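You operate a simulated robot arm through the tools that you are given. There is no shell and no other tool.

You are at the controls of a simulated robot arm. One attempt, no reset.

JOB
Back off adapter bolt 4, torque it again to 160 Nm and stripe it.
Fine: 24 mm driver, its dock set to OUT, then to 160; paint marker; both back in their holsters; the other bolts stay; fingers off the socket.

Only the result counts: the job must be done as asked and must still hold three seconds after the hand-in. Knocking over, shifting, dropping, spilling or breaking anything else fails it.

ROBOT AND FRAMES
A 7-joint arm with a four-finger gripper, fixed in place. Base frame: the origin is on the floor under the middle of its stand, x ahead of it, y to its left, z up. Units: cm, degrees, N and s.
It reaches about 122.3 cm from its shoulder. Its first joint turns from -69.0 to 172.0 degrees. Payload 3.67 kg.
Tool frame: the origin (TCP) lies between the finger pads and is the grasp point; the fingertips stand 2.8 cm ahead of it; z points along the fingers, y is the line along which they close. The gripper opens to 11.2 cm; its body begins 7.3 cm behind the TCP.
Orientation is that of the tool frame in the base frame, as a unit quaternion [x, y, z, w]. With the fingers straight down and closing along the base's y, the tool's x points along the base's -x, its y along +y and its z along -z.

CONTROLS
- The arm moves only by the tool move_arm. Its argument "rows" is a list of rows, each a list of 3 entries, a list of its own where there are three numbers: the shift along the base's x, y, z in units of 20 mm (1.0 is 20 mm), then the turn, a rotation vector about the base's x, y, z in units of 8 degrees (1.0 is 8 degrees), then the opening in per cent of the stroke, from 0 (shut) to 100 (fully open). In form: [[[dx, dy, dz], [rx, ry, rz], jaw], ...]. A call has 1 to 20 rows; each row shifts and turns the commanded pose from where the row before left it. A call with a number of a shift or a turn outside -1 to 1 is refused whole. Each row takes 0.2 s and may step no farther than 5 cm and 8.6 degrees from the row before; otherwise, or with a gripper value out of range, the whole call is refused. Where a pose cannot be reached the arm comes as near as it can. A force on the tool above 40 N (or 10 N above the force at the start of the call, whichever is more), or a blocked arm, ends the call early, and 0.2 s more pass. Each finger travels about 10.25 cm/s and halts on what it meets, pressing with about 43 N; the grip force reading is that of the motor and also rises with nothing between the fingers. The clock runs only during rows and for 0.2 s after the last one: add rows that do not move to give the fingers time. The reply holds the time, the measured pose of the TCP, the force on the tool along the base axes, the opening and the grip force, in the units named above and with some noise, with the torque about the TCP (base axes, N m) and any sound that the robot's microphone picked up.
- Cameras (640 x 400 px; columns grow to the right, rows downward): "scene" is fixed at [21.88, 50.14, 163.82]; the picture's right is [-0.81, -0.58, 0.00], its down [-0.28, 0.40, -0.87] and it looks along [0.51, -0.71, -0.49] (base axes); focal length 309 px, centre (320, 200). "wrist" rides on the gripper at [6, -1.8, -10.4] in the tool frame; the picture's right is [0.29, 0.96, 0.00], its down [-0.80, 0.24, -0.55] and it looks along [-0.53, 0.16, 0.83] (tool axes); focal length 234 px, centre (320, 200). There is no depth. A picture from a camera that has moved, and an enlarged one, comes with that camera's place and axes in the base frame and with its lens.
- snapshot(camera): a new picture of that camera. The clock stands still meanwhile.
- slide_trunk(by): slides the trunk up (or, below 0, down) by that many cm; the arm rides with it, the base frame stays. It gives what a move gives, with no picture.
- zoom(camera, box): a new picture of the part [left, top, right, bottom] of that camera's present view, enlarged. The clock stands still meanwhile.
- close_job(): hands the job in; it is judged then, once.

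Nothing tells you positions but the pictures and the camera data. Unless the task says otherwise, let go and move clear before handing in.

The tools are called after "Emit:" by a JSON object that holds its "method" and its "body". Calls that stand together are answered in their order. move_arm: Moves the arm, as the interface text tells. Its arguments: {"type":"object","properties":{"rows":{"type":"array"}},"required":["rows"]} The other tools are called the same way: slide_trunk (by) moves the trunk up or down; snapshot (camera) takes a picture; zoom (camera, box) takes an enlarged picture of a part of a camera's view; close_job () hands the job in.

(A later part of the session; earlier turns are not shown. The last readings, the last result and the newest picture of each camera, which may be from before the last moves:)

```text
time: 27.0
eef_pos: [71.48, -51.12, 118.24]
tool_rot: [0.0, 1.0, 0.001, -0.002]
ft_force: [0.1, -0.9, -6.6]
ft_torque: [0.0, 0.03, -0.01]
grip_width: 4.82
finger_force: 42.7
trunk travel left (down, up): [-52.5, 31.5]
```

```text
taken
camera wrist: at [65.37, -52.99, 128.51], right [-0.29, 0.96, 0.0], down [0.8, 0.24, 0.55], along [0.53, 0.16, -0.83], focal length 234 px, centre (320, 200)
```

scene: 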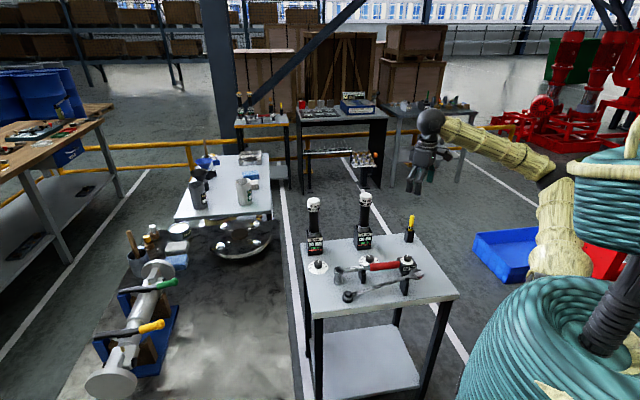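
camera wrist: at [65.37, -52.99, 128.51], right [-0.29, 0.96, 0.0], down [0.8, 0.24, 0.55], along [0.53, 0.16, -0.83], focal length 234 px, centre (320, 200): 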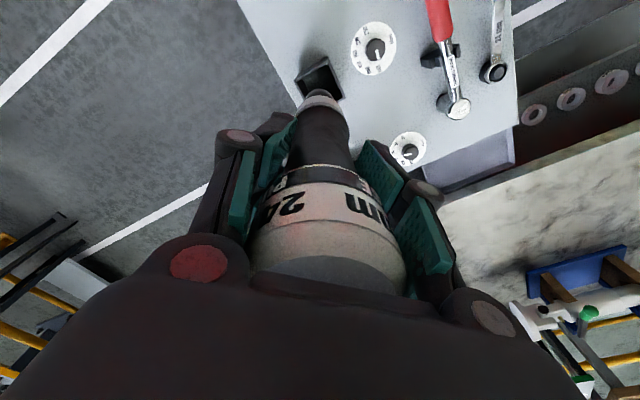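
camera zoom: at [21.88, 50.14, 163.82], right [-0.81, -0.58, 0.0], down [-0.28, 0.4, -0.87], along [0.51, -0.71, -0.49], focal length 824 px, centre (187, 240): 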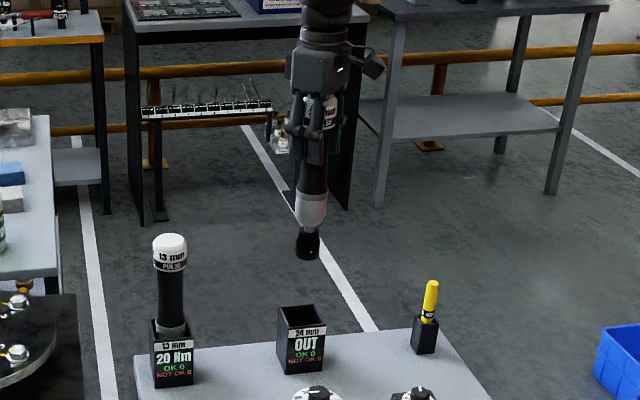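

The socket bottom hangs about 20 cm below the TCP. I'll swing round the 13 mm driver (in +y first, then +x) toward the adapter plate, keeping height.

Emit:
{"method": "move_arm", "body": {"rows": [[[0, 1, 0], [0, 0, 0], 15], [[0, 1, 0], [0, 0, 0], 15], [[0, 1, 0], [0, 0, 0], 15], [[0, 1, 0], [0, 0, 0], 15], [[0, 1, 0], [0, 0, 0], 15], [[0, 1, 0], [0, 0, 0], 15], [[0, 1, 0], [0, 0, 0], 15], [[0, 1, 0], [0, 0, 0], 15], [[0, 1, 0], [0, 0, 0], 15], [[0, 1, 0], [0, 0, 0], 15], [[0, 1, 0], [0, 0, 0], 15], [[0, 1, 0], [0, 0, 0], 15], [[0, 1, 0], [0, 0, 0], 15], [[1, 1, 0], [0, 0, 0], 15], [[1, 1, 0], [0, 0, 0], 15], [[1, 1, 0], [0, 0, 0], 15], [[1, 1, 0], [0, 0, 0], 15], [[1, 1, 0], [0, 0, 0], 15], [[1, 0.8, 0], [0, 0, 0], 15]]}}

Emit:
{"method": "snapshot", "body": {"camera": "wrist"}}

Emit:
{"method": "snapshot", "body": {"camera": "scene"}}

```text
time: 31.0
eef_pos: [83.43, -13.41, 117.96]
tool_rot: [0.0, 1.0, 0.0, -0.001]
ft_force: [-0.1, -0.4, -5.9]
ft_torque: [0.02, -0.01, 0.01]
grip_width: 4.82
finger_force: 43.1
trunk travel left (down, up): [-52.5, 31.5]
```

```text
taken
camera wrist: at [77.32, -15.26, 128.43], right [-0.29, 0.96, 0.0], down [0.8, 0.24, 0.55], along [0.53, 0.16, -0.83], focal length 234 px, centre (320, 200)
```

wrist: 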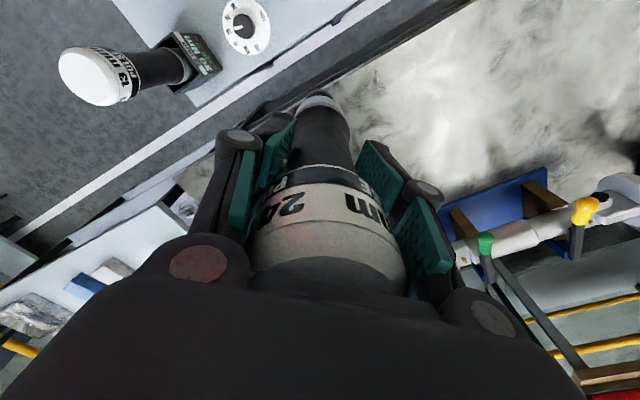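

```text
taken
```

scene: 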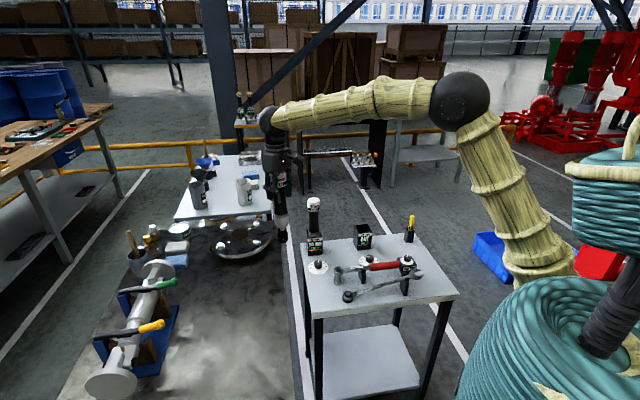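

Clear of the 13 mm driver. Now forward over the plate, keeping bolt 4 to the left of the driver so the camera can see it.

Emit:
{"method": "move_arm", "body": {"rows": [[[1, -0.1, 0], [0, 0, 0], 15], [[1, -0.1, 0], [0, 0, 0], 15], [[1, -0.1, 0], [0, 0, 0], 15], [[1, -0.1, 0], [0, 0, 0], 15], [[1, -0.1, 0], [0, 0, 0], 15], [[1, -0.1, 0], [0, 0, 0], 15], [[1, -0.1, 0], [0, 0, 0], 15], [[1, -0.1, 0], [0, 0, 0], 15], [[1, 0, 0], [0, 0, 0], 15], [[1, 0, 0], [0, 0, 0], 15], [[1, 0, 0], [0, 0, 0], 15], [[0, 0, 0], [0, 0, 0], 15]]}}

Emit:
{"method": "snapshot", "body": {"camera": "wrist"}}

Emit:
{"method": "zoom", "body": {"camera": "scene", "box": [190, 130, 320, 280]}}

```text
time: 33.6
eef_pos: [101.81, -15.54, 117.32]
tool_rot: [0.0, 1.0, 0.0, 0.0]
ft_force: [-1.1, -0.6, -6.0]
ft_torque: [0.02, -0.06, 0.02]
grip_width: 4.82
finger_force: 42.8
out of reach, approached as far as the arm can: row 10, 11
trunk travel left (down, up): [-52.5, 31.5]
```

```text
taken
camera wrist: at [95.76, -17.42, 127.8], right [-0.29, 0.96, 0.0], down [0.8, 0.24, 0.55], along [0.53, 0.16, -0.83], focal length 234 px, centre (320, 200)
```

wrist: 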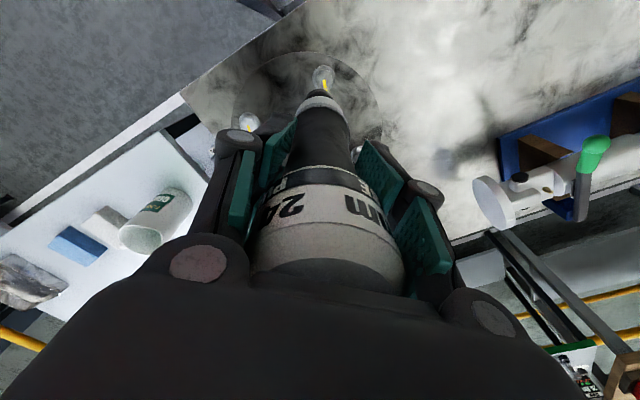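

```text
2.67 times, centred on (255, 205) of scene
camera zoom: at [21.88, 50.14, 163.82], right [-0.81, -0.58, 0.0], down [-0.28, 0.4, -0.87], along [0.51, -0.71, -0.49], focal length 824 px, centre (493, 187)
```

zoom: 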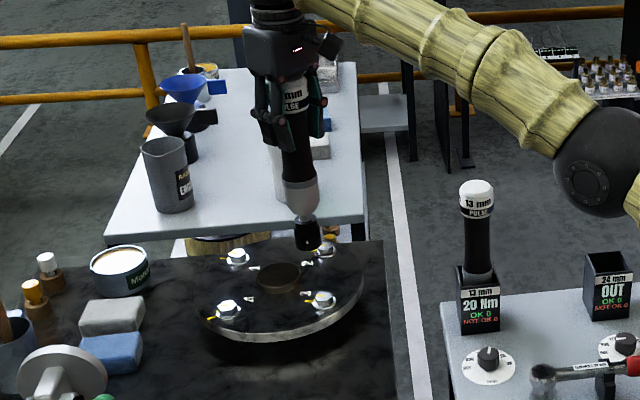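

With the tool straight down the arm runs out of reach at x≈102, and bolt 4 is at x≈110. I'll need to regrip the driver with the hand tilted forward. While here I'll measure the bolts.

Emit:
{"method": "zoom", "body": {"camera": "wrist", "box": [220, 40, 400, 152]}}

Emit:
{"method": "zoom", "body": {"camera": "scene", "box": [190, 200, 290, 262]}}

```text
3.56 times, centred on (310, 96) of wrist
camera zoom: at [95.76, -17.42, 127.8], right [-0.29, 0.96, 0.0], down [0.8, 0.24, 0.55], along [0.53, 0.16, -0.83], focal length 833 px, centre (356, 570)
```

zoom: 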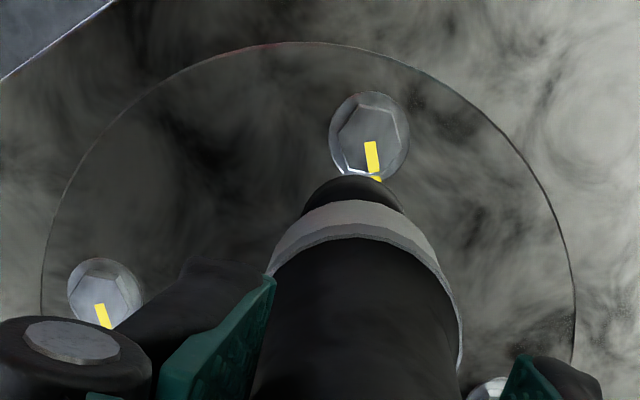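

```text
6.40 times, centred on (240, 231) of scene
camera zoom: at [21.88, 50.14, 163.82], right [-0.81, -0.58, 0.0], down [-0.28, 0.4, -0.87], along [0.51, -0.71, -0.49], focal length 1976 px, centre (832, 2)
```

zoom: 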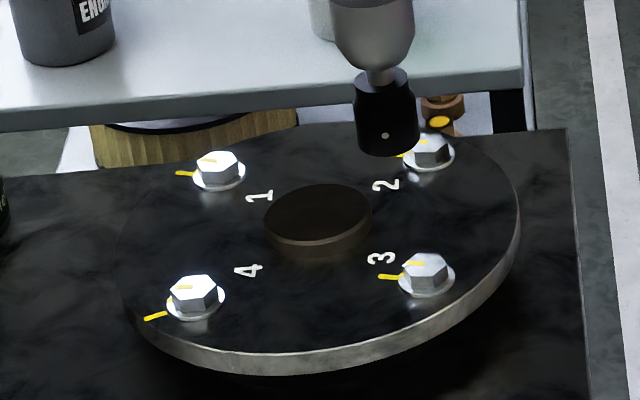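

Bolt 3 triangulates to (99.2,-15.7), bolt 2 to (108.5,-25.3), so bolt 4 is near (108.9,-6.0) with head top about 89.7; its old stripe is visibly broken. I'll take the driver back to its dock to regrip it with the hand tilted.

Emit:
{"method": "move_arm", "body": {"rows": [[[-1, 0, 0], [0, 0, 0], 15], [[-1, 0, 0], [0, 0, 0], 15], [[-1, 0, 0], [0, 0, 0], 15], [[-1, 0, 0], [0, 0, 0], 15], [[-1, 0, 0], [0, 0, 0], 15], [[-1, 0, 0], [0, 0, 0], 15], [[-1, 0, 0], [0, 0, 0], 15], [[-1, 0, 0], [0, 0, 0], 15], [[-1, 0, 0], [0, 0, 0], 15], [[-1, 0, 0], [0, 0, 0], 15], [[-1, 0, 0], [0, 0, 0], 15], [[-1, 0, 0], [0, 0, 0], 15], [[-1, -0.5, 0], [0, 0, 0], 15], [[-1, -1, 0], [0, 0, 0], 15], [[-1, -1, 0], [0, 0, 0], 15], [[0, 0, 0], [0, 0, 0], 15]]}}

```text
time: 37.0
eef_pos: [99.67, -19.41, 123.26]
tool_rot: [0.0, 1.0, 0.0, -0.002]
ft_force: [0.1, 0.9, -6.3]
ft_torque: [-0.02, -0.01, 0.01]
grip_width: 4.78
finger_force: 42.8
out of reach, approached as far as the arm can: row 1, 2, 3, 4, 5, 6, 7, 8, 9, 10, 11, 12, 13, 14, 15
trunk travel left (down, up): [-52.5, 31.5]
```

The arm did not follow back as expected; let me look at its configuration.

Emit:
{"method": "snapshot", "body": {"camera": "scene"}}

Emit:
{"method": "snapshot", "body": {"camera": "wrist"}}

```text
taken
```

scene: 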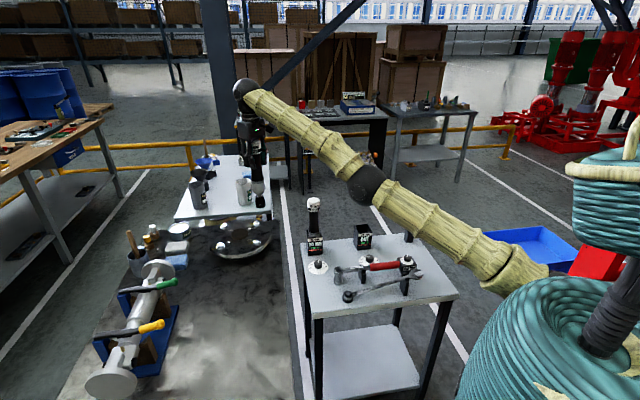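

```text
taken
camera wrist: at [93.68, -21.26, 133.71], right [-0.29, 0.96, 0.0], down [0.8, 0.24, 0.55], along [0.53, 0.16, -0.83], focal length 234 px, centre (320, 200)
```

wrist: 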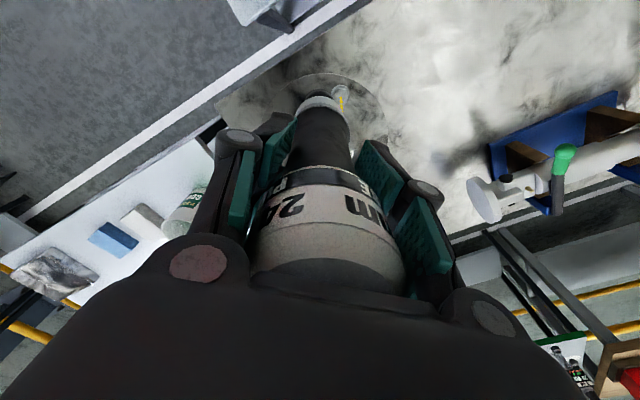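

The arm is stretched straight at its singularity. I'll nudge downward and inward so the elbow bends upward again.

Emit:
{"method": "move_arm", "body": {"rows": [[[0, 0, -0.8], [0, 0, 0], 15], [[-0.1, 0, -0.8], [0, 0, 0], 15], [[-0.3, 0, -0.5], [0, 0, 0], 15], [[0, 0, 0], [0, 0, 0], 15]]}}

Emit:
{"method": "snapshot", "body": {"camera": "scene"}}

```text
time: 38.0
eef_pos: [100.95, -19.41, 119.97]
tool_rot: [0.0, 1.0, -0.001, -0.001]
ft_force: [0.4, -1.2, -5.4]
ft_torque: [0.02, -0.03, 0.03]
grip_width: 4.79
finger_force: 42.9
out of reach, approached as far as the arm can: row 1, 2, 3
trunk travel left (down, up): [-52.5, 31.5]
```

```text
taken
```

scene: 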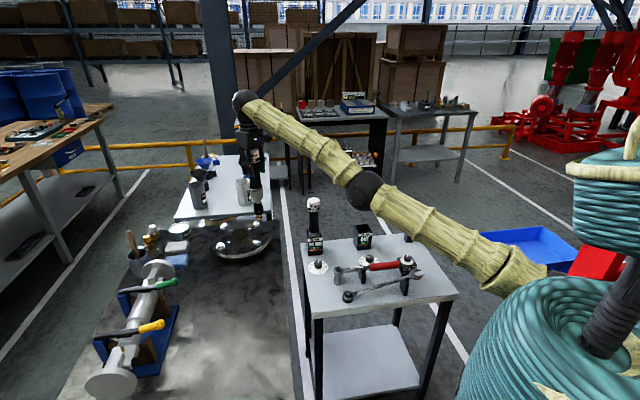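

Emit:
{"method": "zoom", "body": {"camera": "scene", "box": [220, 70, 580, 310]}}

```text
1.67 times, centred on (400, 190) of scene
camera zoom: at [21.88, 50.14, 163.82], right [-0.81, -0.58, 0.0], down [-0.28, 0.4, -0.87], along [0.51, -0.71, -0.49], focal length 515 px, centre (187, 217)
```

zoom: 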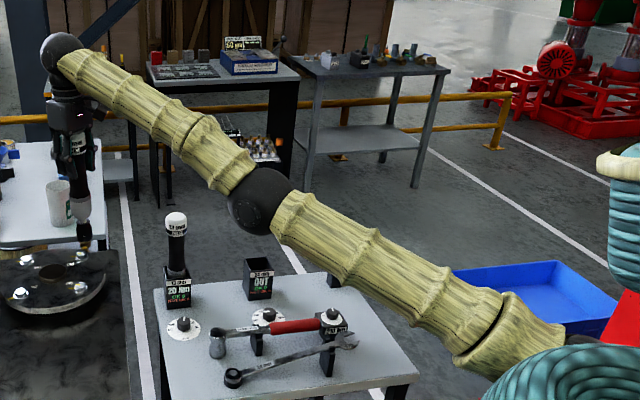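

The elbow is locked straight. I'll raise the trunk and then bring the hand down, which should fold the elbow upward again.

Emit:
{"method": "slide_trunk", "body": {"by": 20}}

Emit:
{"method": "move_arm", "body": {"rows": [[[0, 0, -1], [0, 0, 0], 15], [[0, 0, -1], [0, 0, 0], 15], [[0, 0, -1], [0, 0, 0], 15], [[0, 0, -1], [0, 0, 0], 15], [[0, 0, 0], [0, 0, 0], 15]]}}

Emit:
{"method": "zoom", "body": {"camera": "scene", "box": [200, 20, 580, 270]}}

```text
time: 40.2
eef_pos: [101.14, -19.33, 139.79]
tool_rot: [0.0, 1.0, 0.0, -0.002]
ft_force: [-1.1, -0.1, -6.3]
ft_torque: [0.01, -0.02, 0.0]
grip_width: 4.78
finger_force: 43.2
trunk travel left (down, up): [-72.5, 11.5]
```

```text
time: 41.4
eef_pos: [103.32, -19.4, 132.49]
tool_rot: [0.0, 1.0, 0.0, -0.003]
ft_force: [0.3, 0.0, -5.1]
ft_torque: [-0.02, -0.04, -0.03]
grip_width: 4.77
finger_force: 42.9
out of reach, approached as far as the arm can: row 1, 2, 3, 4
trunk travel left (down, up): [-72.5, 11.5]
```

```text
1.60 times, centred on (390, 145) of scene
camera zoom: at [21.88, 50.14, 163.82], right [-0.81, -0.58, 0.0], down [-0.28, 0.4, -0.87], along [0.51, -0.71, -0.49], focal length 494 px, centre (208, 288)
```

zoom: 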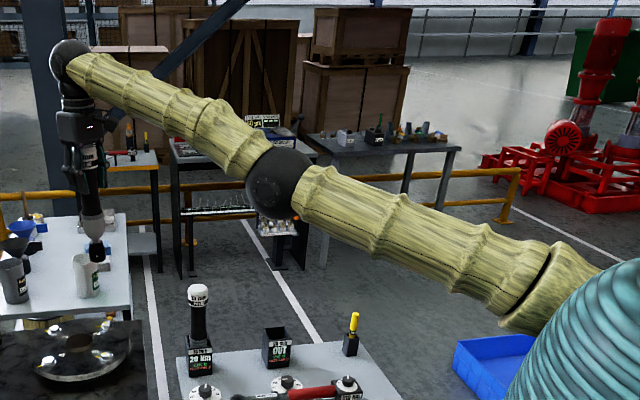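

The arm seems hyper-extended at the elbow limit. I'll push it outward to straight, then come down and inward so the elbow folds the right way.

Emit:
{"method": "move_arm", "body": {"rows": [[[1, 0, -0.3], [0, 0, 0], 15], [[1, 0, -0.3], [0, 0, 0], 15], [[1, 0, -0.5], [0, 0, 0], 15], [[0.4, 0, -1], [0, 0, 0], 15], [[0.1, 0, -1], [0, 0, 0], 15], [[-0.1, 0, -1], [0, 0, 0], 15], [[-0.3, 0, -1], [0, 0, 0], 15], [[0, 0, 0], [0, 0, 0], 15]]}}

Emit:
{"method": "zoom", "body": {"camera": "scene", "box": [200, 20, 580, 270]}}

```text
time: 43.2
eef_pos: [104.26, -19.57, 121.05]
tool_rot: [0.001, 1.0, 0.001, -0.002]
ft_force: [0.0, 0.3, -6.2]
ft_torque: [0.01, 0.0, 0.01]
grip_width: 4.79
finger_force: 43.1
out of reach, approached as far as the arm can: row 1, 2, 3, 4
trunk travel left (down, up): [-72.5, 11.5]
```

```text
1.60 times, centred on (390, 145) of scene
camera zoom: at [21.88, 50.14, 163.82], right [-0.81, -0.58, 0.0], down [-0.28, 0.4, -0.87], along [0.51, -0.71, -0.49], focal length 494 px, centre (208, 288)
```

zoom: 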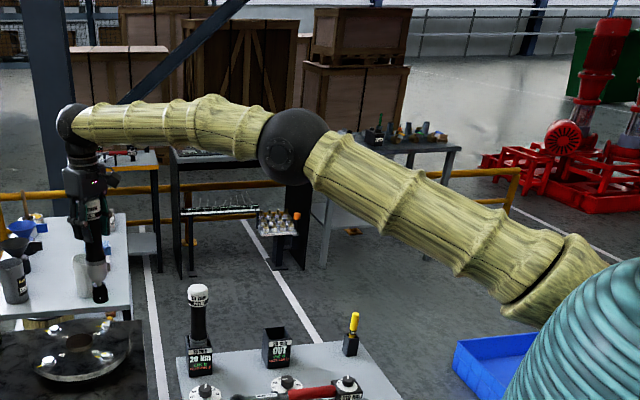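

The elbow is folded upward again. Now I go back to the dock: -x first, then -y.

Emit:
{"method": "move_arm", "body": {"rows": [[[-1, 0, 0], [0, 0, 0], 15], [[-1, 0, 0], [0, 0, 0], 15], [[-1, 0, 0], [0, 0, 0], 15], [[-1, 0, 0], [0, 0, 0], 15], [[-1, 0, 0], [0, 0, 0], 15], [[-1, 0, 0], [0, 0, 0], 15], [[-1, 0, 0], [0, 0, 0], 15], [[-1, 0, 0], [0, 0, 0], 15], [[-1, 0, 0], [0, 0, 0], 15], [[-1, 0, 0], [0, 0, 0], 15], [[-1, 0, 0], [0, 0, 0], 15], [[-1, 0, 0], [0, 0, 0], 15], [[-1, 0, 0], [0, 0, 0], 15], [[-1, 0, 0], [0, 0, 0], 15], [[-1, 0, 0], [0, 0, 0], 15], [[-1, 0, 0], [0, 0, 0], 15], [[0, 0, 0], [0, 0, 0], 15]]}}

```text
time: 46.8
eef_pos: [72.26, -19.28, 121.12]
tool_rot: [0.0, 1.0, 0.0, -0.001]
ft_force: [0.0, 0.3, -7.1]
ft_torque: [-0.01, 0.03, -0.01]
grip_width: 4.79
finger_force: 43.3
trunk travel left (down, up): [-72.5, 11.5]
```

Moving back over the 24 mm dock.

Emit:
{"method": "move_arm", "body": {"rows": [[[-0.03, -1, 0], [0, 0, 0], 15], [[-0.03, -1, 0], [0, 0, 0], 15], [[-0.03, -1, 0], [0, 0, 0], 15], [[-0.03, -1, 0], [0, 0, 0], 15], [[-0.03, -1, 0], [0, 0, 0], 15], [[-0.03, -1, 0], [0, 0, 0], 15], [[-0.03, -1, 0], [0, 0, 0], 15], [[-0.03, -1, 0], [0, 0, 0], 15], [[-0.03, -1, 0], [0, 0, 0], 15], [[-0.03, -1, 0], [0, 0, 0], 15], [[-0.03, -1, 0], [0, 0, 0], 15], [[-0.03, -1, 0], [0, 0, 0], 15], [[-0.03, -1, 0], [0, 0, 0], 15], [[-0.03, -1, 0], [0, 0, 0], 15], [[-0.03, -1, 0], [0, 0, 0], 15], [[0, -0.8, 0], [0, 0, 0], 15], [[0, 0, 0], [0, 0, 0], 15]]}}

Emit:
{"method": "snapshot", "body": {"camera": "wrist"}}

Emit:
{"method": "zoom", "body": {"camera": "scene", "box": [300, 110, 440, 260]}}

```text
time: 50.4
eef_pos: [71.31, -51.13, 120.9]
tool_rot: [0.0, 1.0, 0.0, -0.001]
ft_force: [0.1, 0.5, -5.9]
ft_torque: [0.0, -0.01, 0.04]
grip_width: 4.76
finger_force: 42.9
trunk travel left (down, up): [-72.5, 11.5]
```

```text
taken
camera wrist: at [65.29, -52.98, 131.41], right [-0.29, 0.96, 0.0], down [0.8, 0.24, 0.55], along [0.53, 0.16, -0.83], focal length 234 px, centre (320, 200)
```

wrist: 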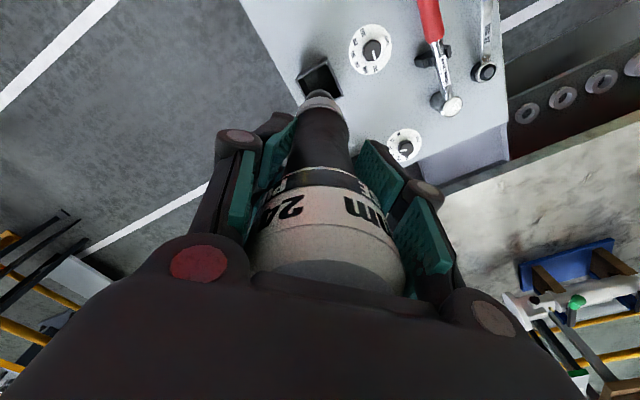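

```text
2.67 times, centred on (370, 185) of scene
camera zoom: at [21.88, 50.14, 163.82], right [-0.81, -0.58, 0.0], down [-0.28, 0.4, -0.87], along [0.51, -0.71, -0.49], focal length 824 px, centre (187, 240)
```

zoom: 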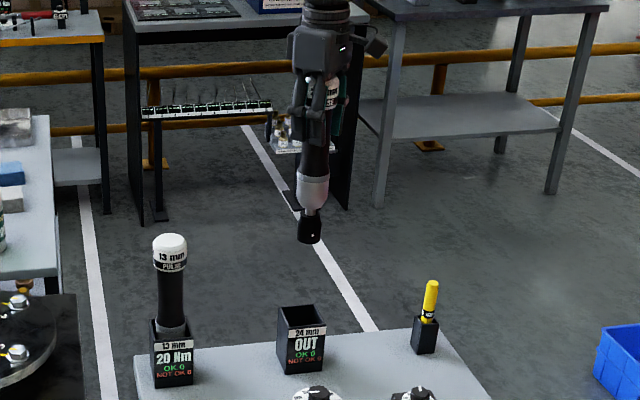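

Aligned at the same spot I lifted it from. Lowering into the dock in two steps.

Emit:
{"method": "move_arm", "body": {"rows": [[[0, 0, -1], [0, 0, 0], 15], [[0, 0, -1], [0, 0, 0], 15], [[0, 0, -1], [0, 0, 0], 15], [[0, 0, -1], [0, 0, 0], 15], [[0, 0, -1], [0, 0, 0], 15], [[0, 0, -0.7], [0, 0, 0], 15], [[0, 0, -0.7], [0, 0, 0], 15], [[0, 0, -0.7], [0, 0, 0], 15], [[0, 0, -0.7], [0, 0, 0], 15], [[0, 0, -0.7], [0, 0, 0], 15], [[0, 0, -0.7], [0, 0, 0], 15], [[0, 0, -0.7], [0, 0, 0], 15], [[0, 0, 0], [0, 0, 0], 15]]}}

Emit:
{"method": "zoom", "body": {"camera": "scene", "box": [320, 150, 420, 260]}}

Emit:
{"method": "snapshot", "body": {"camera": "wrist"}}

```text
time: 53.2
eef_pos: [71.25, -51.16, 101.11]
tool_rot: [0.001, 1.0, 0.0, 0.0]
ft_force: [0.4, -0.1, -7.1]
ft_torque: [0.02, -0.01, 0.0]
grip_width: 4.8
finger_force: 43.2
trunk travel left (down, up): [-72.5, 11.5]
```

```text
3.64 times, centred on (370, 205) of scene
camera zoom: at [21.88, 50.14, 163.82], right [-0.81, -0.58, 0.0], down [-0.28, 0.4, -0.87], along [0.51, -0.71, -0.49], focal length 1123 px, centre (138, 182)
```

zoom: 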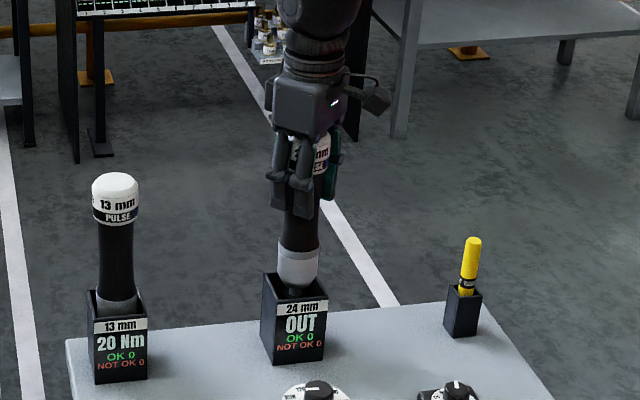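

```text
taken
camera wrist: at [65.2, -53.02, 111.61], right [-0.29, 0.96, 0.0], down [0.8, 0.24, 0.55], along [0.53, 0.16, -0.83], focal length 234 px, centre (320, 200)
```

wrist: 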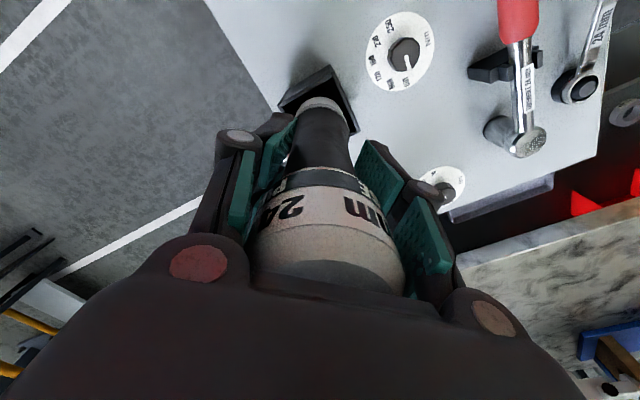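

The socket is inside the dock without contact. Final 3.6 cm down to seat it.

Emit:
{"method": "move_arm", "body": {"rows": [[[0, 0, -0.5], [0, 0, 0], 15], [[0, 0, -0.5], [0, 0, 0], 15], [[0, 0, -0.4], [0, 0, 0], 15], [[0, 0, -0.2], [0, 0, 0], 15], [[0, 0, -0.2], [0, 0, 0], 15], [[0, 0, 0], [0, 0, 0], 15]]}}

Emit:
{"method": "zoom", "body": {"camera": "scene", "box": [320, 150, 420, 260]}}

```text
time: 54.6
eef_pos: [71.2, -51.13, 97.71]
tool_rot: [0.0, 1.0, 0.001, -0.001]
ft_force: [-0.7, 0.5, -6.7]
ft_torque: [0.0, 0.01, 0.0]
grip_width: 4.79
finger_force: 42.8
trunk travel left (down, up): [-72.5, 11.5]
```

```text
3.64 times, centred on (370, 205) of scene
camera zoom: at [21.88, 50.14, 163.82], right [-0.81, -0.58, 0.0], down [-0.28, 0.4, -0.87], along [0.51, -0.71, -0.49], focal length 1123 px, centre (138, 182)
```

zoom: 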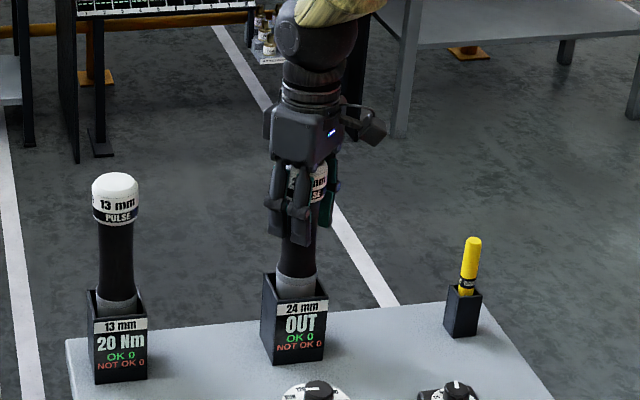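

Emit:
{"method": "move_arm", "body": {"rows": [[[0, 0, -0.1], [0, 0, 0], 15], [[0, 0, -0.1], [0, 0, 0], 15], [[0, 0, 0], [0, 0, 0], 15]]}}

```text
time: 55.4
eef_pos: [71.39, -50.96, 97.28]
tool_rot: [0.0, 1.0, 0.0, -0.001]
ft_force: [-1.2, -0.8, 0.5]
ft_torque: [-0.09, 0.03, 0.02]
grip_width: 4.77
finger_force: 42.8
trunk travel left (down, up): [-72.5, 11.5]
```

Seated: the load is off the hand. I'll release, rise, back off in -x and tilt the hand forward by 60° for the new grip.

Emit:
{"method": "move_arm", "body": {"rows": [[[0, 0, 0], [0, 0, 0], 55], [[0, 0, 0], [0, 0, 0], 75], [[0, 0, 0.5], [0, 0, 0], 75], [[0, 0, 1], [0, 0, 0], 75], [[0, 0, 1], [0, 0, 0], 75], [[0, 0, 1], [0, 0, 0], 75], [[0, 0, 1], [0, 0, 0], 75], [[0, 0, 1], [0, 0, 0], 75], [[0, 0, 1], [0, 0, 0], 75]]}}

Emit:
{"method": "zoom", "body": {"camera": "scene", "box": [320, 150, 420, 260]}}

```text
time: 57.4
eef_pos: [71.32, -51.08, 110.46]
tool_rot: [0.001, 1.0, 0.0, -0.001]
ft_force: [0.0, 0.8, -0.1]
ft_torque: [0.0, 0.0, 0.01]
grip_width: 8.41
finger_force: 0.0
trunk travel left (down, up): [-72.5, 11.5]
```

```text
3.64 times, centred on (370, 205) of scene
camera zoom: at [21.88, 50.14, 163.82], right [-0.81, -0.58, 0.0], down [-0.28, 0.4, -0.87], along [0.51, -0.71, -0.49], focal length 1123 px, centre (138, 182)
```

zoom: 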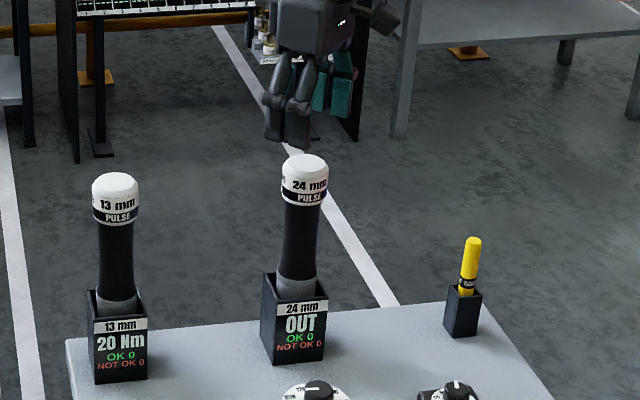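

The driver stands in its dock as before. Backing off and tilting.

Emit:
{"method": "move_arm", "body": {"rows": [[[-1, 0, 0], [0, -0.3, 0], 75], [[-1, 0, 0], [0, -1, 0], 75], [[-1, 0, 0], [0, -1, 0], 75], [[-1, 0, 0], [0, -1, 0], 75], [[-1, 0, 0], [0, -1, 0], 75], [[0, 0, -0.6], [0, -1, 0], 75], [[0, 0, -0.8], [0, -1, 0], 75], [[0, 0, -0.8], [0, -1, 0], 75], [[0, 0, -0.8], [0, -0.2, 0], 75], [[0, 0, -0.8], [0, 0, 0], 75], [[0, 0, -0.8], [0, 0, 0], 75], [[0, 0, 0], [0, 0, 0], 75]]}}

Emit:
{"method": "snapshot", "body": {"camera": "wrist"}}

Emit:
{"method": "snapshot", "body": {"camera": "scene"}}

```text
time: 60.0
eef_pos: [61.23, -50.86, 101.15]
tool_rot: [0.0, 0.866, 0.0, 0.5]
ft_force: [-0.5, 1.1, -0.1]
ft_torque: [0.0, 0.03, 0.0]
grip_width: 8.42
finger_force: 0.1
trunk travel left (down, up): [-72.5, 11.5]
```

```text
taken
camera wrist: at [49.09, -52.82, 101.17], right [-0.14, 0.96, -0.25], down [-0.08, 0.24, 0.97], along [0.99, 0.16, 0.04], focal length 234 px, centre (320, 200)
```

wrist: 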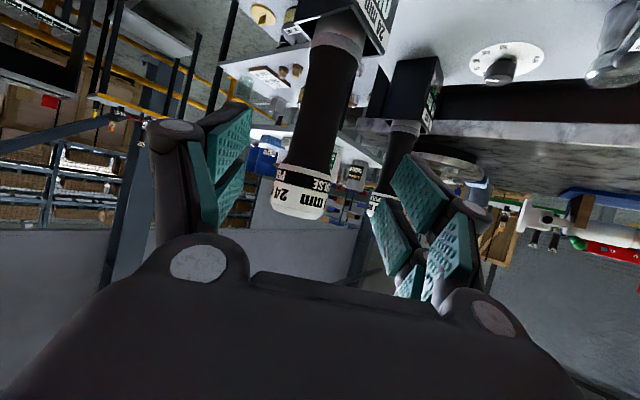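

```text
taken
```

scene: 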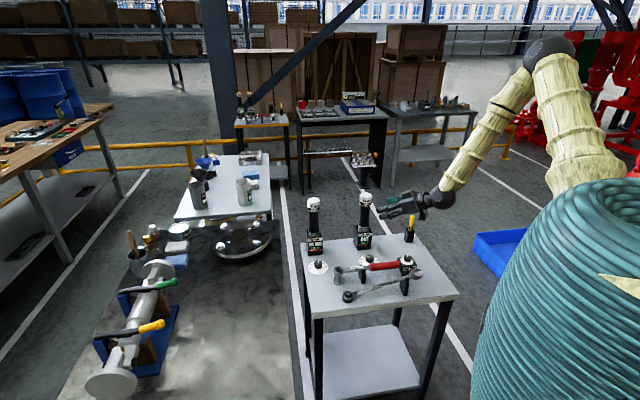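

The hand is tilted 60° and the driver is between the fingers' lanes. Approaching along the finger direction to the handle.

Emit:
{"method": "move_arm", "body": {"rows": [[[0.56, -0.01, -0.41], [0, 0, 0], 75], [[0.56, -0.01, -0.41], [0, 0, 0], 75], [[0.56, -0.01, -0.41], [0, 0, 0], 75], [[0.56, -0.01, -0.41], [0, 0, 0], 75], [[0.56, -0.01, -0.41], [0, 0, 0], 75], [[0.56, -0.01, -0.41], [0, 0, 0], 75], [[0.56, -0.01, -0.41], [0, 0, 0], 75], [[0.56, -0.01, -0.41], [0, 0, 0], 75], [[0, 0, 0], [0, 0, 0], 75]]}}

Emit:
{"method": "snapshot", "body": {"camera": "wrist"}}

Emit:
{"method": "zoom", "body": {"camera": "scene", "box": [330, 160, 450, 280]}}

```text
time: 62.0
eef_pos: [70.22, -51.27, 94.53]
tool_rot: [0.001, 0.867, 0.0, 0.499]
ft_force: [0.7, 0.7, -0.7]
ft_torque: [0.03, 0.03, -0.02]
grip_width: 8.43
finger_force: 0.0
trunk travel left (down, up): [-72.5, 11.5]
```

```text
taken
camera wrist: at [58.17, -53.12, 94.56], right [-0.14, 0.96, -0.25], down [-0.08, 0.24, 0.97], along [0.99, 0.16, 0.04], focal length 234 px, centre (320, 200)
```

wrist: 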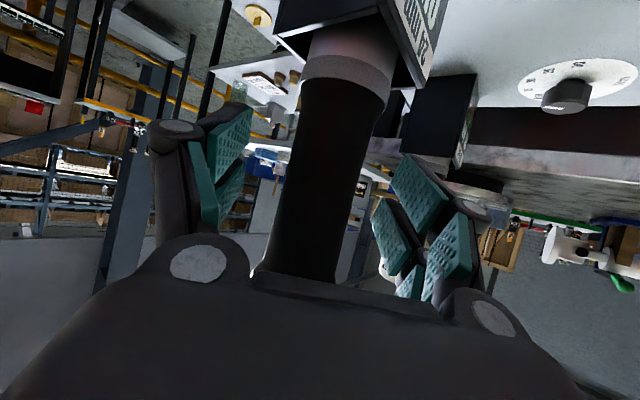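

```text
3.33 times, centred on (390, 220) of scene
camera zoom: at [21.88, 50.14, 163.82], right [-0.81, -0.58, 0.0], down [-0.28, 0.4, -0.87], along [0.51, -0.71, -0.49], focal length 1029 px, centre (87, 133)
```

zoom: 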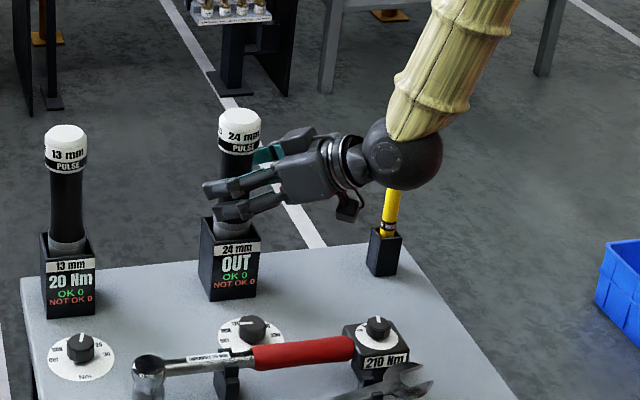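

Nearly there and no contact. Last centimetre, then close on the black handle.

Emit:
{"method": "move_arm", "body": {"rows": [[[0.5, 0.06, -0.1], [0, 0, 0], 75], [[0, 0, 0], [0, 0, 0], 55], [[0, 0, 0], [0, 0, 0], 35], [[0, 0, 0], [0, 0, 0], 20], [[0, 0, 0], [0, 0, 0], 15], [[0, 0, 0], [0, 0, 0], 15]]}}

Emit:
{"method": "snapshot", "body": {"camera": "wrist"}}

Emit:
{"method": "zoom", "body": {"camera": "scene", "box": [340, 180, 430, 270]}}

```text
time: 63.4
eef_pos: [71.28, -51.06, 94.4]
tool_rot: [0.0, 0.866, 0.001, 0.5]
ft_force: [-1.1, -2.3, 2.7]
ft_torque: [-0.3, 0.07, -0.07]
grip_width: 3.88
finger_force: 43.0
trunk travel left (down, up): [-72.5, 11.5]
```

```text
taken
camera wrist: at [59.16, -52.96, 94.33], right [-0.14, 0.96, -0.25], down [-0.08, 0.24, 0.97], along [0.99, 0.16, 0.04], focal length 234 px, centre (320, 200)
```

wrist: 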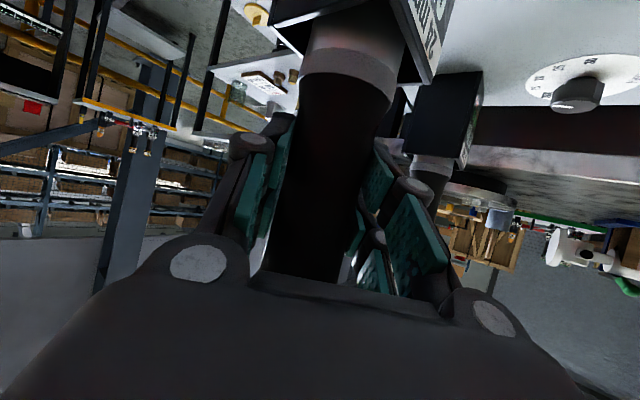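

```text
4.44 times, centred on (385, 225) of scene
camera zoom: at [21.88, 50.14, 163.82], right [-0.81, -0.58, 0.0], down [-0.28, 0.4, -0.87], along [0.51, -0.71, -0.49], focal length 1372 px, centre (31, 89)
```

zoom: 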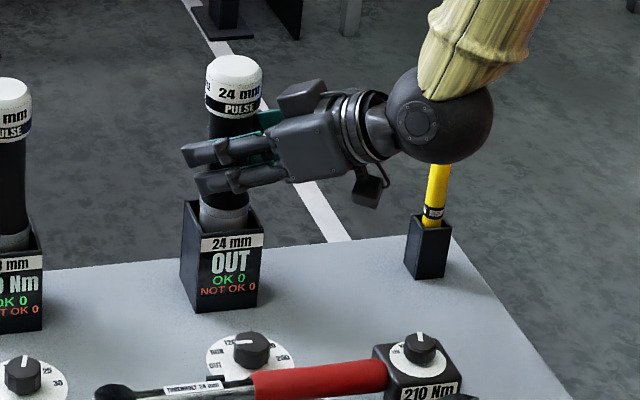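

Gripped on the black handle (3.9 cm). Lifting straight up.

Emit:
{"method": "move_arm", "body": {"rows": [[[0, 0, 0.3], [0, 0, 0], 15], [[0, 0, 0.6], [0, 0, 0], 15], [[0, 0, 1], [0, 0, 0], 15], [[0, 0, 1], [0, 0, 0], 15], [[0, 0, 1], [0, 0, 0], 15], [[0, 0, 1], [0, 0, 0], 15], [[0, 0, 1], [0, 0, 0], 15], [[0, 0, 1], [0, 0, 0], 15], [[0, 0, 1], [0, 0, 0], 15], [[0, 0, 1], [0, 0, 0], 15], [[0, 0, 1], [0, 0, 0], 15], [[0, 0, 1], [0, 0, 0], 15], [[0, 0, 0], [0, 0, 0], 15]]}}

Emit:
{"method": "zoom", "body": {"camera": "scene", "box": [300, 110, 440, 260]}}

Emit:
{"method": "snapshot", "body": {"camera": "wrist"}}

```text
time: 66.2
eef_pos: [71.32, -51.18, 115.99]
tool_rot: [0.001, 0.867, 0.0, 0.499]
ft_force: [-0.2, -0.2, -6.9]
ft_torque: [0.04, 0.02, 0.02]
grip_width: 3.85
finger_force: 42.9
trunk travel left (down, up): [-72.5, 11.5]
```

```text
2.67 times, centred on (370, 185) of scene
camera zoom: at [21.88, 50.14, 163.82], right [-0.81, -0.58, 0.0], down [-0.28, 0.4, -0.87], along [0.51, -0.71, -0.49], focal length 824 px, centre (187, 240)
```

zoom: 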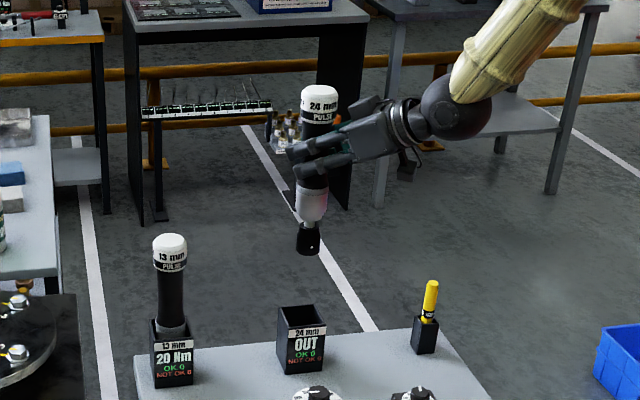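

```text
taken
camera wrist: at [59.24, -53.07, 115.99], right [-0.14, 0.96, -0.25], down [-0.08, 0.24, 0.97], along [0.99, 0.16, 0.04], focal length 234 px, centre (320, 200)
```

wrist: 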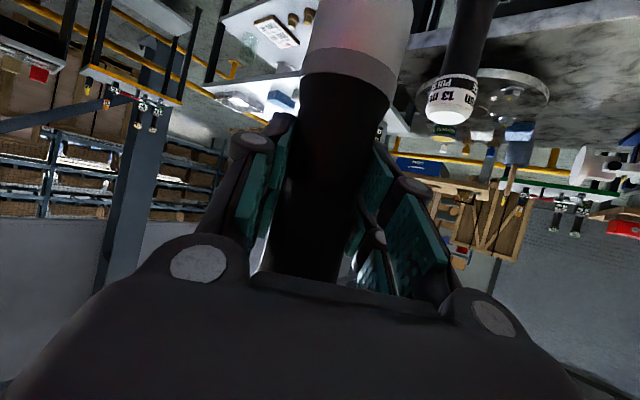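

The driver hangs vertical in the tilted grip. Going round the 13 mm driver again toward bolt 4.

Emit:
{"method": "move_arm", "body": {"rows": [[[0, 1, 0], [0, 0, 0], 15], [[0, 1, 0], [0, 0, 0], 15], [[0, 1, 0], [0, 0, 0], 15], [[0, 1, 0], [0, 0, 0], 15], [[0, 1, 0], [0, 0, 0], 15], [[0, 1, 0], [0, 0, 0], 15], [[0, 1, 0], [0, 0, 0], 15], [[0, 1, 0], [0, 0, 0], 15], [[0, 1, 0], [0, 0, 0], 15], [[0, 1, 0], [0, 0, 0], 15], [[0, 1, 0], [0, 0, 0], 15], [[0, 1, 0], [0, 0, 0], 15], [[0, 1, 0], [0, 0, 0], 15], [[1, 1, 0], [0, 0, 0], 15], [[1, 1, 0], [0, 0, 0], 15], [[1, 1, 0], [0, 0, 0], 15], [[1, 1, 0], [0, 0, 0], 15], [[1, 1, 0], [0, 0, 0], 15], [[1, 1, 0], [0, 0, 0], 15], [[1, 1, 0], [0, 0, 0], 15]]}}

Emit:
{"method": "move_arm", "body": {"rows": [[[1, 0.5, 0], [0, 0, 0], 15], [[1, 0.5, 0], [0, 0, 0], 15], [[1, 0.5, 0], [0, 0, 0], 15], [[1, 0.5, 0], [0, 0, 0], 15], [[1, 0.5, 0], [0, 0, 0], 15], [[1, 0, 0], [0, 0, 0], 15], [[1, 0, 0], [0, 0, 0], 15], [[1, 0, 0], [0, 0, 0], 15], [[1, 0, 0], [0, 0, 0], 15], [[0.7, 0, 0], [0, 0, 0], 15], [[0, 0, 0], [0, 0, 0], 15]]}}

Emit:
{"method": "zoom", "body": {"camera": "scene", "box": [160, 130, 320, 270]}}

Emit:
{"method": "snapshot", "body": {"camera": "wrist"}}

```text
time: 70.4
eef_pos: [85.3, -11.03, 116.14]
tool_rot: [0.0, 0.867, 0.0, 0.498]
ft_force: [-0.1, 0.2, -6.1]
ft_torque: [0.04, 0.05, -0.03]
grip_width: 3.87
finger_force: 43.0
trunk travel left (down, up): [-72.5, 11.5]
```

```text
time: 72.8
eef_pos: [104.64, -5.99, 115.99]
tool_rot: [-0.001, 0.866, 0.0, 0.499]
ft_force: [0.7, -0.6, -5.3]
ft_torque: [0.03, 0.02, 0.04]
grip_width: 3.87
finger_force: 43.3
trunk travel left (down, up): [-72.5, 11.5]
```

```text
2.86 times, centred on (240, 200) of scene
camera zoom: at [21.88, 50.14, 163.82], right [-0.81, -0.58, 0.0], down [-0.28, 0.4, -0.87], along [0.51, -0.71, -0.49], focal length 882 px, centre (549, 200)
```

zoom: 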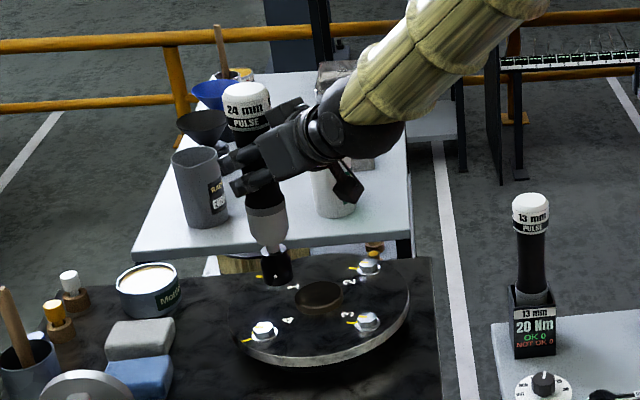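

```text
taken
camera wrist: at [92.53, -7.95, 116.0], right [-0.14, 0.96, -0.25], down [-0.08, 0.24, 0.97], along [0.99, 0.16, 0.04], focal length 234 px, centre (320, 200)
```

wrist: 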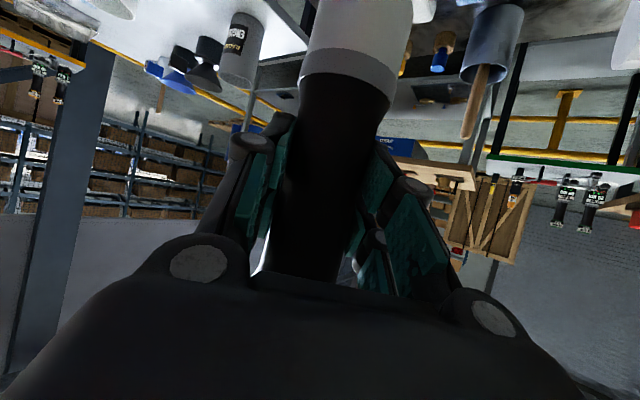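

Using the scene camera to compare the socket with bolt 4.

Emit:
{"method": "zoom", "body": {"camera": "scene", "box": [225, 195, 289, 255]}}

```text
6.67 times, centred on (257, 225) of scene
camera zoom: at [21.88, 50.14, 163.82], right [-0.81, -0.58, 0.0], down [-0.28, 0.4, -0.87], along [0.51, -0.71, -0.49], focal length 2059 px, centre (740, 33)
```

zoom: 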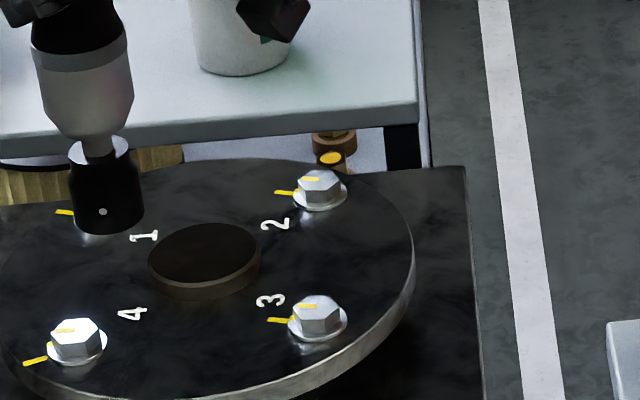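

Alignment looks good in principle: bolt 4 relative to the socket comes out at about (109.2,-5.8). Moving above it with the socket about 2–3 cm over the head.

Emit:
{"method": "move_arm", "body": {"rows": [[[0.57, 0.03, -0.2], [0, 0, 0], 15], [[0.57, 0.03, -0.4], [0, 0, 0], 15], [[0.57, 0.03, -0.6], [0, 0, 0], 15], [[0.57, 0.03, -0.6], [0, 0, 0], 15], [[0, 0, -0.6], [0, 0, 0], 15], [[0, 0, -0.6], [0, 0, 0], 15], [[0, 0, 0], [0, 0, 0], 15]]}}

Emit:
{"method": "zoom", "body": {"camera": "scene", "box": [205, 195, 269, 255]}}

Emit:
{"method": "snapshot", "body": {"camera": "scene"}}

```text
time: 74.4
eef_pos: [109.3, -5.88, 110.0]
tool_rot: [0.0, 0.867, 0.0, 0.499]
ft_force: [0.2, 0.2, -6.2]
ft_torque: [0.03, 0.02, -0.01]
grip_width: 3.84
finger_force: 43.0
trunk travel left (down, up): [-72.5, 11.5]
```

```text
6.67 times, centred on (237, 225) of scene
camera zoom: at [21.88, 50.14, 163.82], right [-0.81, -0.58, 0.0], down [-0.28, 0.4, -0.87], along [0.51, -0.71, -0.49], focal length 2059 px, centre (873, 33)
```

zoom: 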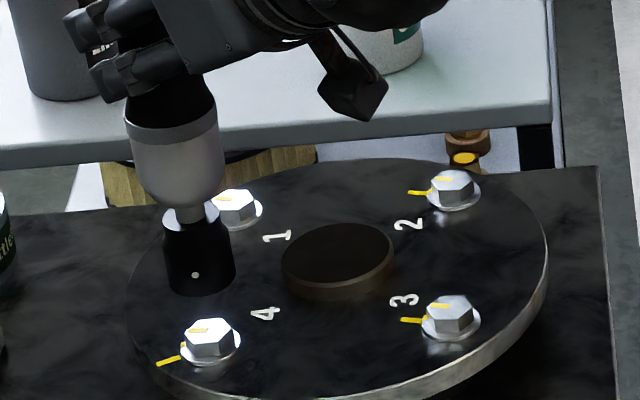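

```text
taken
```

scene: 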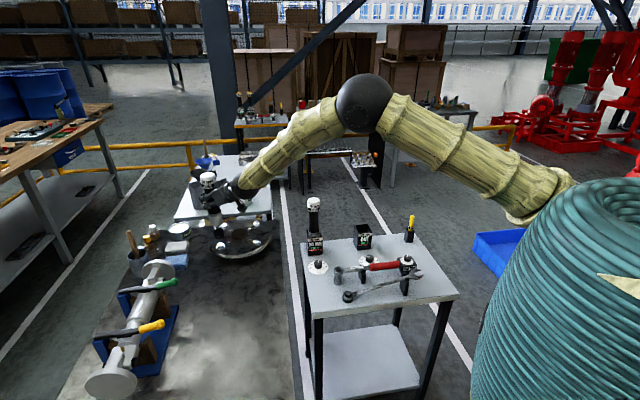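

Alignment in the image is within about a millimetre sideways. Lowering toward the head.

Emit:
{"method": "move_arm", "body": {"rows": [[[0, 0, -0.5], [0, 0, 0], 15], [[0, 0, -0.5], [0, 0, 0], 15], [[0, 0, -0.2], [0, 0, 0], 15], [[0, 0, 0], [0, 0, 0], 15]]}}

Emit:
{"method": "zoom", "body": {"camera": "scene", "box": [210, 205, 258, 250]}}

```text
time: 75.4
eef_pos: [109.25, -5.93, 107.52]
tool_rot: [0.0, 0.867, 0.0, 0.499]
ft_force: [0.1, -0.3, -6.4]
ft_torque: [0.02, -0.03, 0.0]
grip_width: 3.87
finger_force: 42.6
trunk travel left (down, up): [-72.5, 11.5]
```

```text
8.89 times, centred on (234, 228) of scene
camera zoom: at [21.88, 50.14, 163.82], right [-0.81, -0.58, 0.0], down [-0.28, 0.4, -0.87], along [0.51, -0.71, -0.49], focal length 2745 px, centre (1084, -44)
```

zoom: 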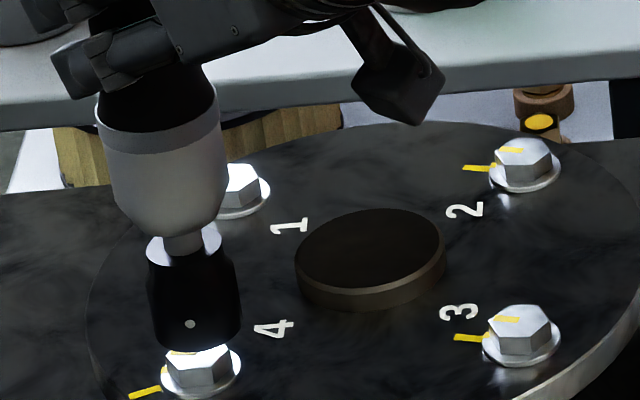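

Emit:
{"method": "move_arm", "body": {"rows": [[[0, 0, -0.2], [0, 0, 0], 15], [[0, 0, -0.2], [0, 0, 0], 15], [[0, 0, 0], [0, 0, 0], 15]]}}

Emit:
{"method": "zoom", "body": {"camera": "scene", "box": [210, 205, 258, 250]}}

```text
time: 76.2
eef_pos: [109.27, -5.84, 106.93]
tool_rot: [0.0, 0.866, 0.0, 0.499]
ft_force: [0.4, 0.1, -6.6]
ft_torque: [-0.04, 0.02, 0.0]
grip_width: 3.83
finger_force: 43.3
trunk travel left (down, up): [-72.5, 11.5]
```

```text
8.89 times, centred on (234, 228) of scene
camera zoom: at [21.88, 50.14, 163.82], right [-0.81, -0.58, 0.0], down [-0.28, 0.4, -0.87], along [0.51, -0.71, -0.49], focal length 2745 px, centre (1084, -44)
```

zoom: 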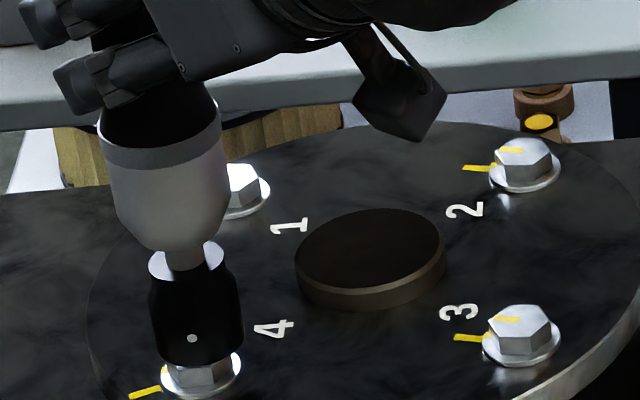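

Emit:
{"method": "move_arm", "body": {"rows": [[[0, 0, -0.15], [0, 0, 0], 15], [[0, 0, -0.15], [0, 0, 0], 15], [[0, 0, 0], [0, 0, 0], 15]]}}

Emit:
{"method": "zoom", "body": {"camera": "scene", "box": [210, 205, 258, 250]}}

```text
time: 77.0
eef_pos: [109.31, -5.92, 106.21]
tool_rot: [0.0, 0.866, 0.0, 0.499]
ft_force: [0.5, 0.8, -5.0]
ft_torque: [0.0, 0.01, -0.01]
grip_width: 3.86
finger_force: 43.0
trunk travel left (down, up): [-72.5, 11.5]
```

```text
8.89 times, centred on (234, 228) of scene
camera zoom: at [21.88, 50.14, 163.82], right [-0.81, -0.58, 0.0], down [-0.28, 0.4, -0.87], along [0.51, -0.71, -0.49], focal length 2745 px, centre (1084, -44)
```

zoom: 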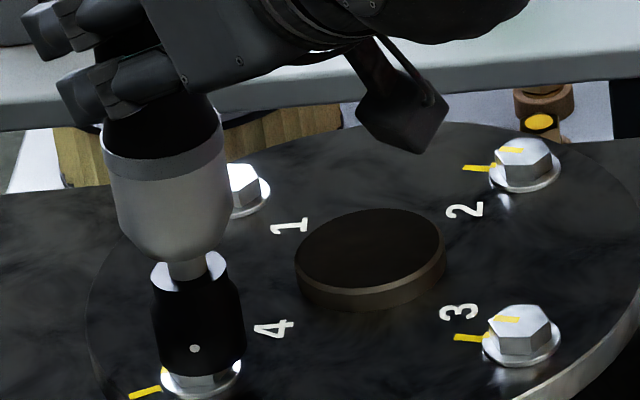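

The socket is passing over the hex head without contact. Continuing until it seats.

Emit:
{"method": "move_arm", "body": {"rows": [[[0, 0, -0.12], [0, 0, 0], 15], [[0, 0, -0.12], [0, 0, 0], 15], [[0, 0, 0], [0, 0, 0], 15]]}}

Emit:
{"method": "zoom", "body": {"camera": "scene", "box": [210, 205, 258, 250]}}

```text
time: 77.8
eef_pos: [109.08, -5.96, 106.09]
tool_rot: [0.0, 0.866, 0.0, 0.501]
ft_force: [1.6, -0.2, 7.3]
ft_torque: [0.05, -0.41, -0.03]
grip_width: 3.84
finger_force: 42.4
trunk travel left (down, up): [-72.5, 11.5]
```

```text
8.89 times, centred on (234, 228) of scene
camera zoom: at [21.88, 50.14, 163.82], right [-0.81, -0.58, 0.0], down [-0.28, 0.4, -0.87], along [0.51, -0.71, -0.49], focal length 2745 px, centre (1084, -44)
```

zoom: 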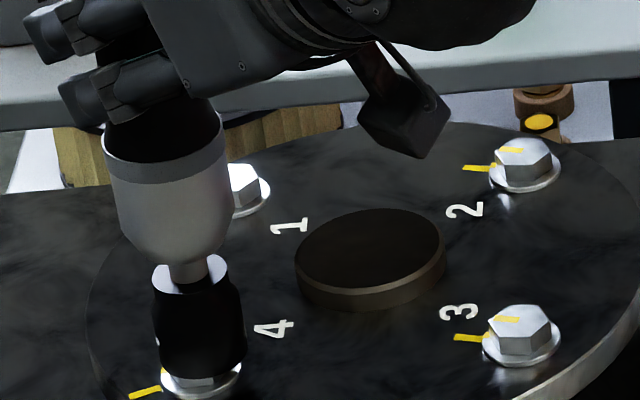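

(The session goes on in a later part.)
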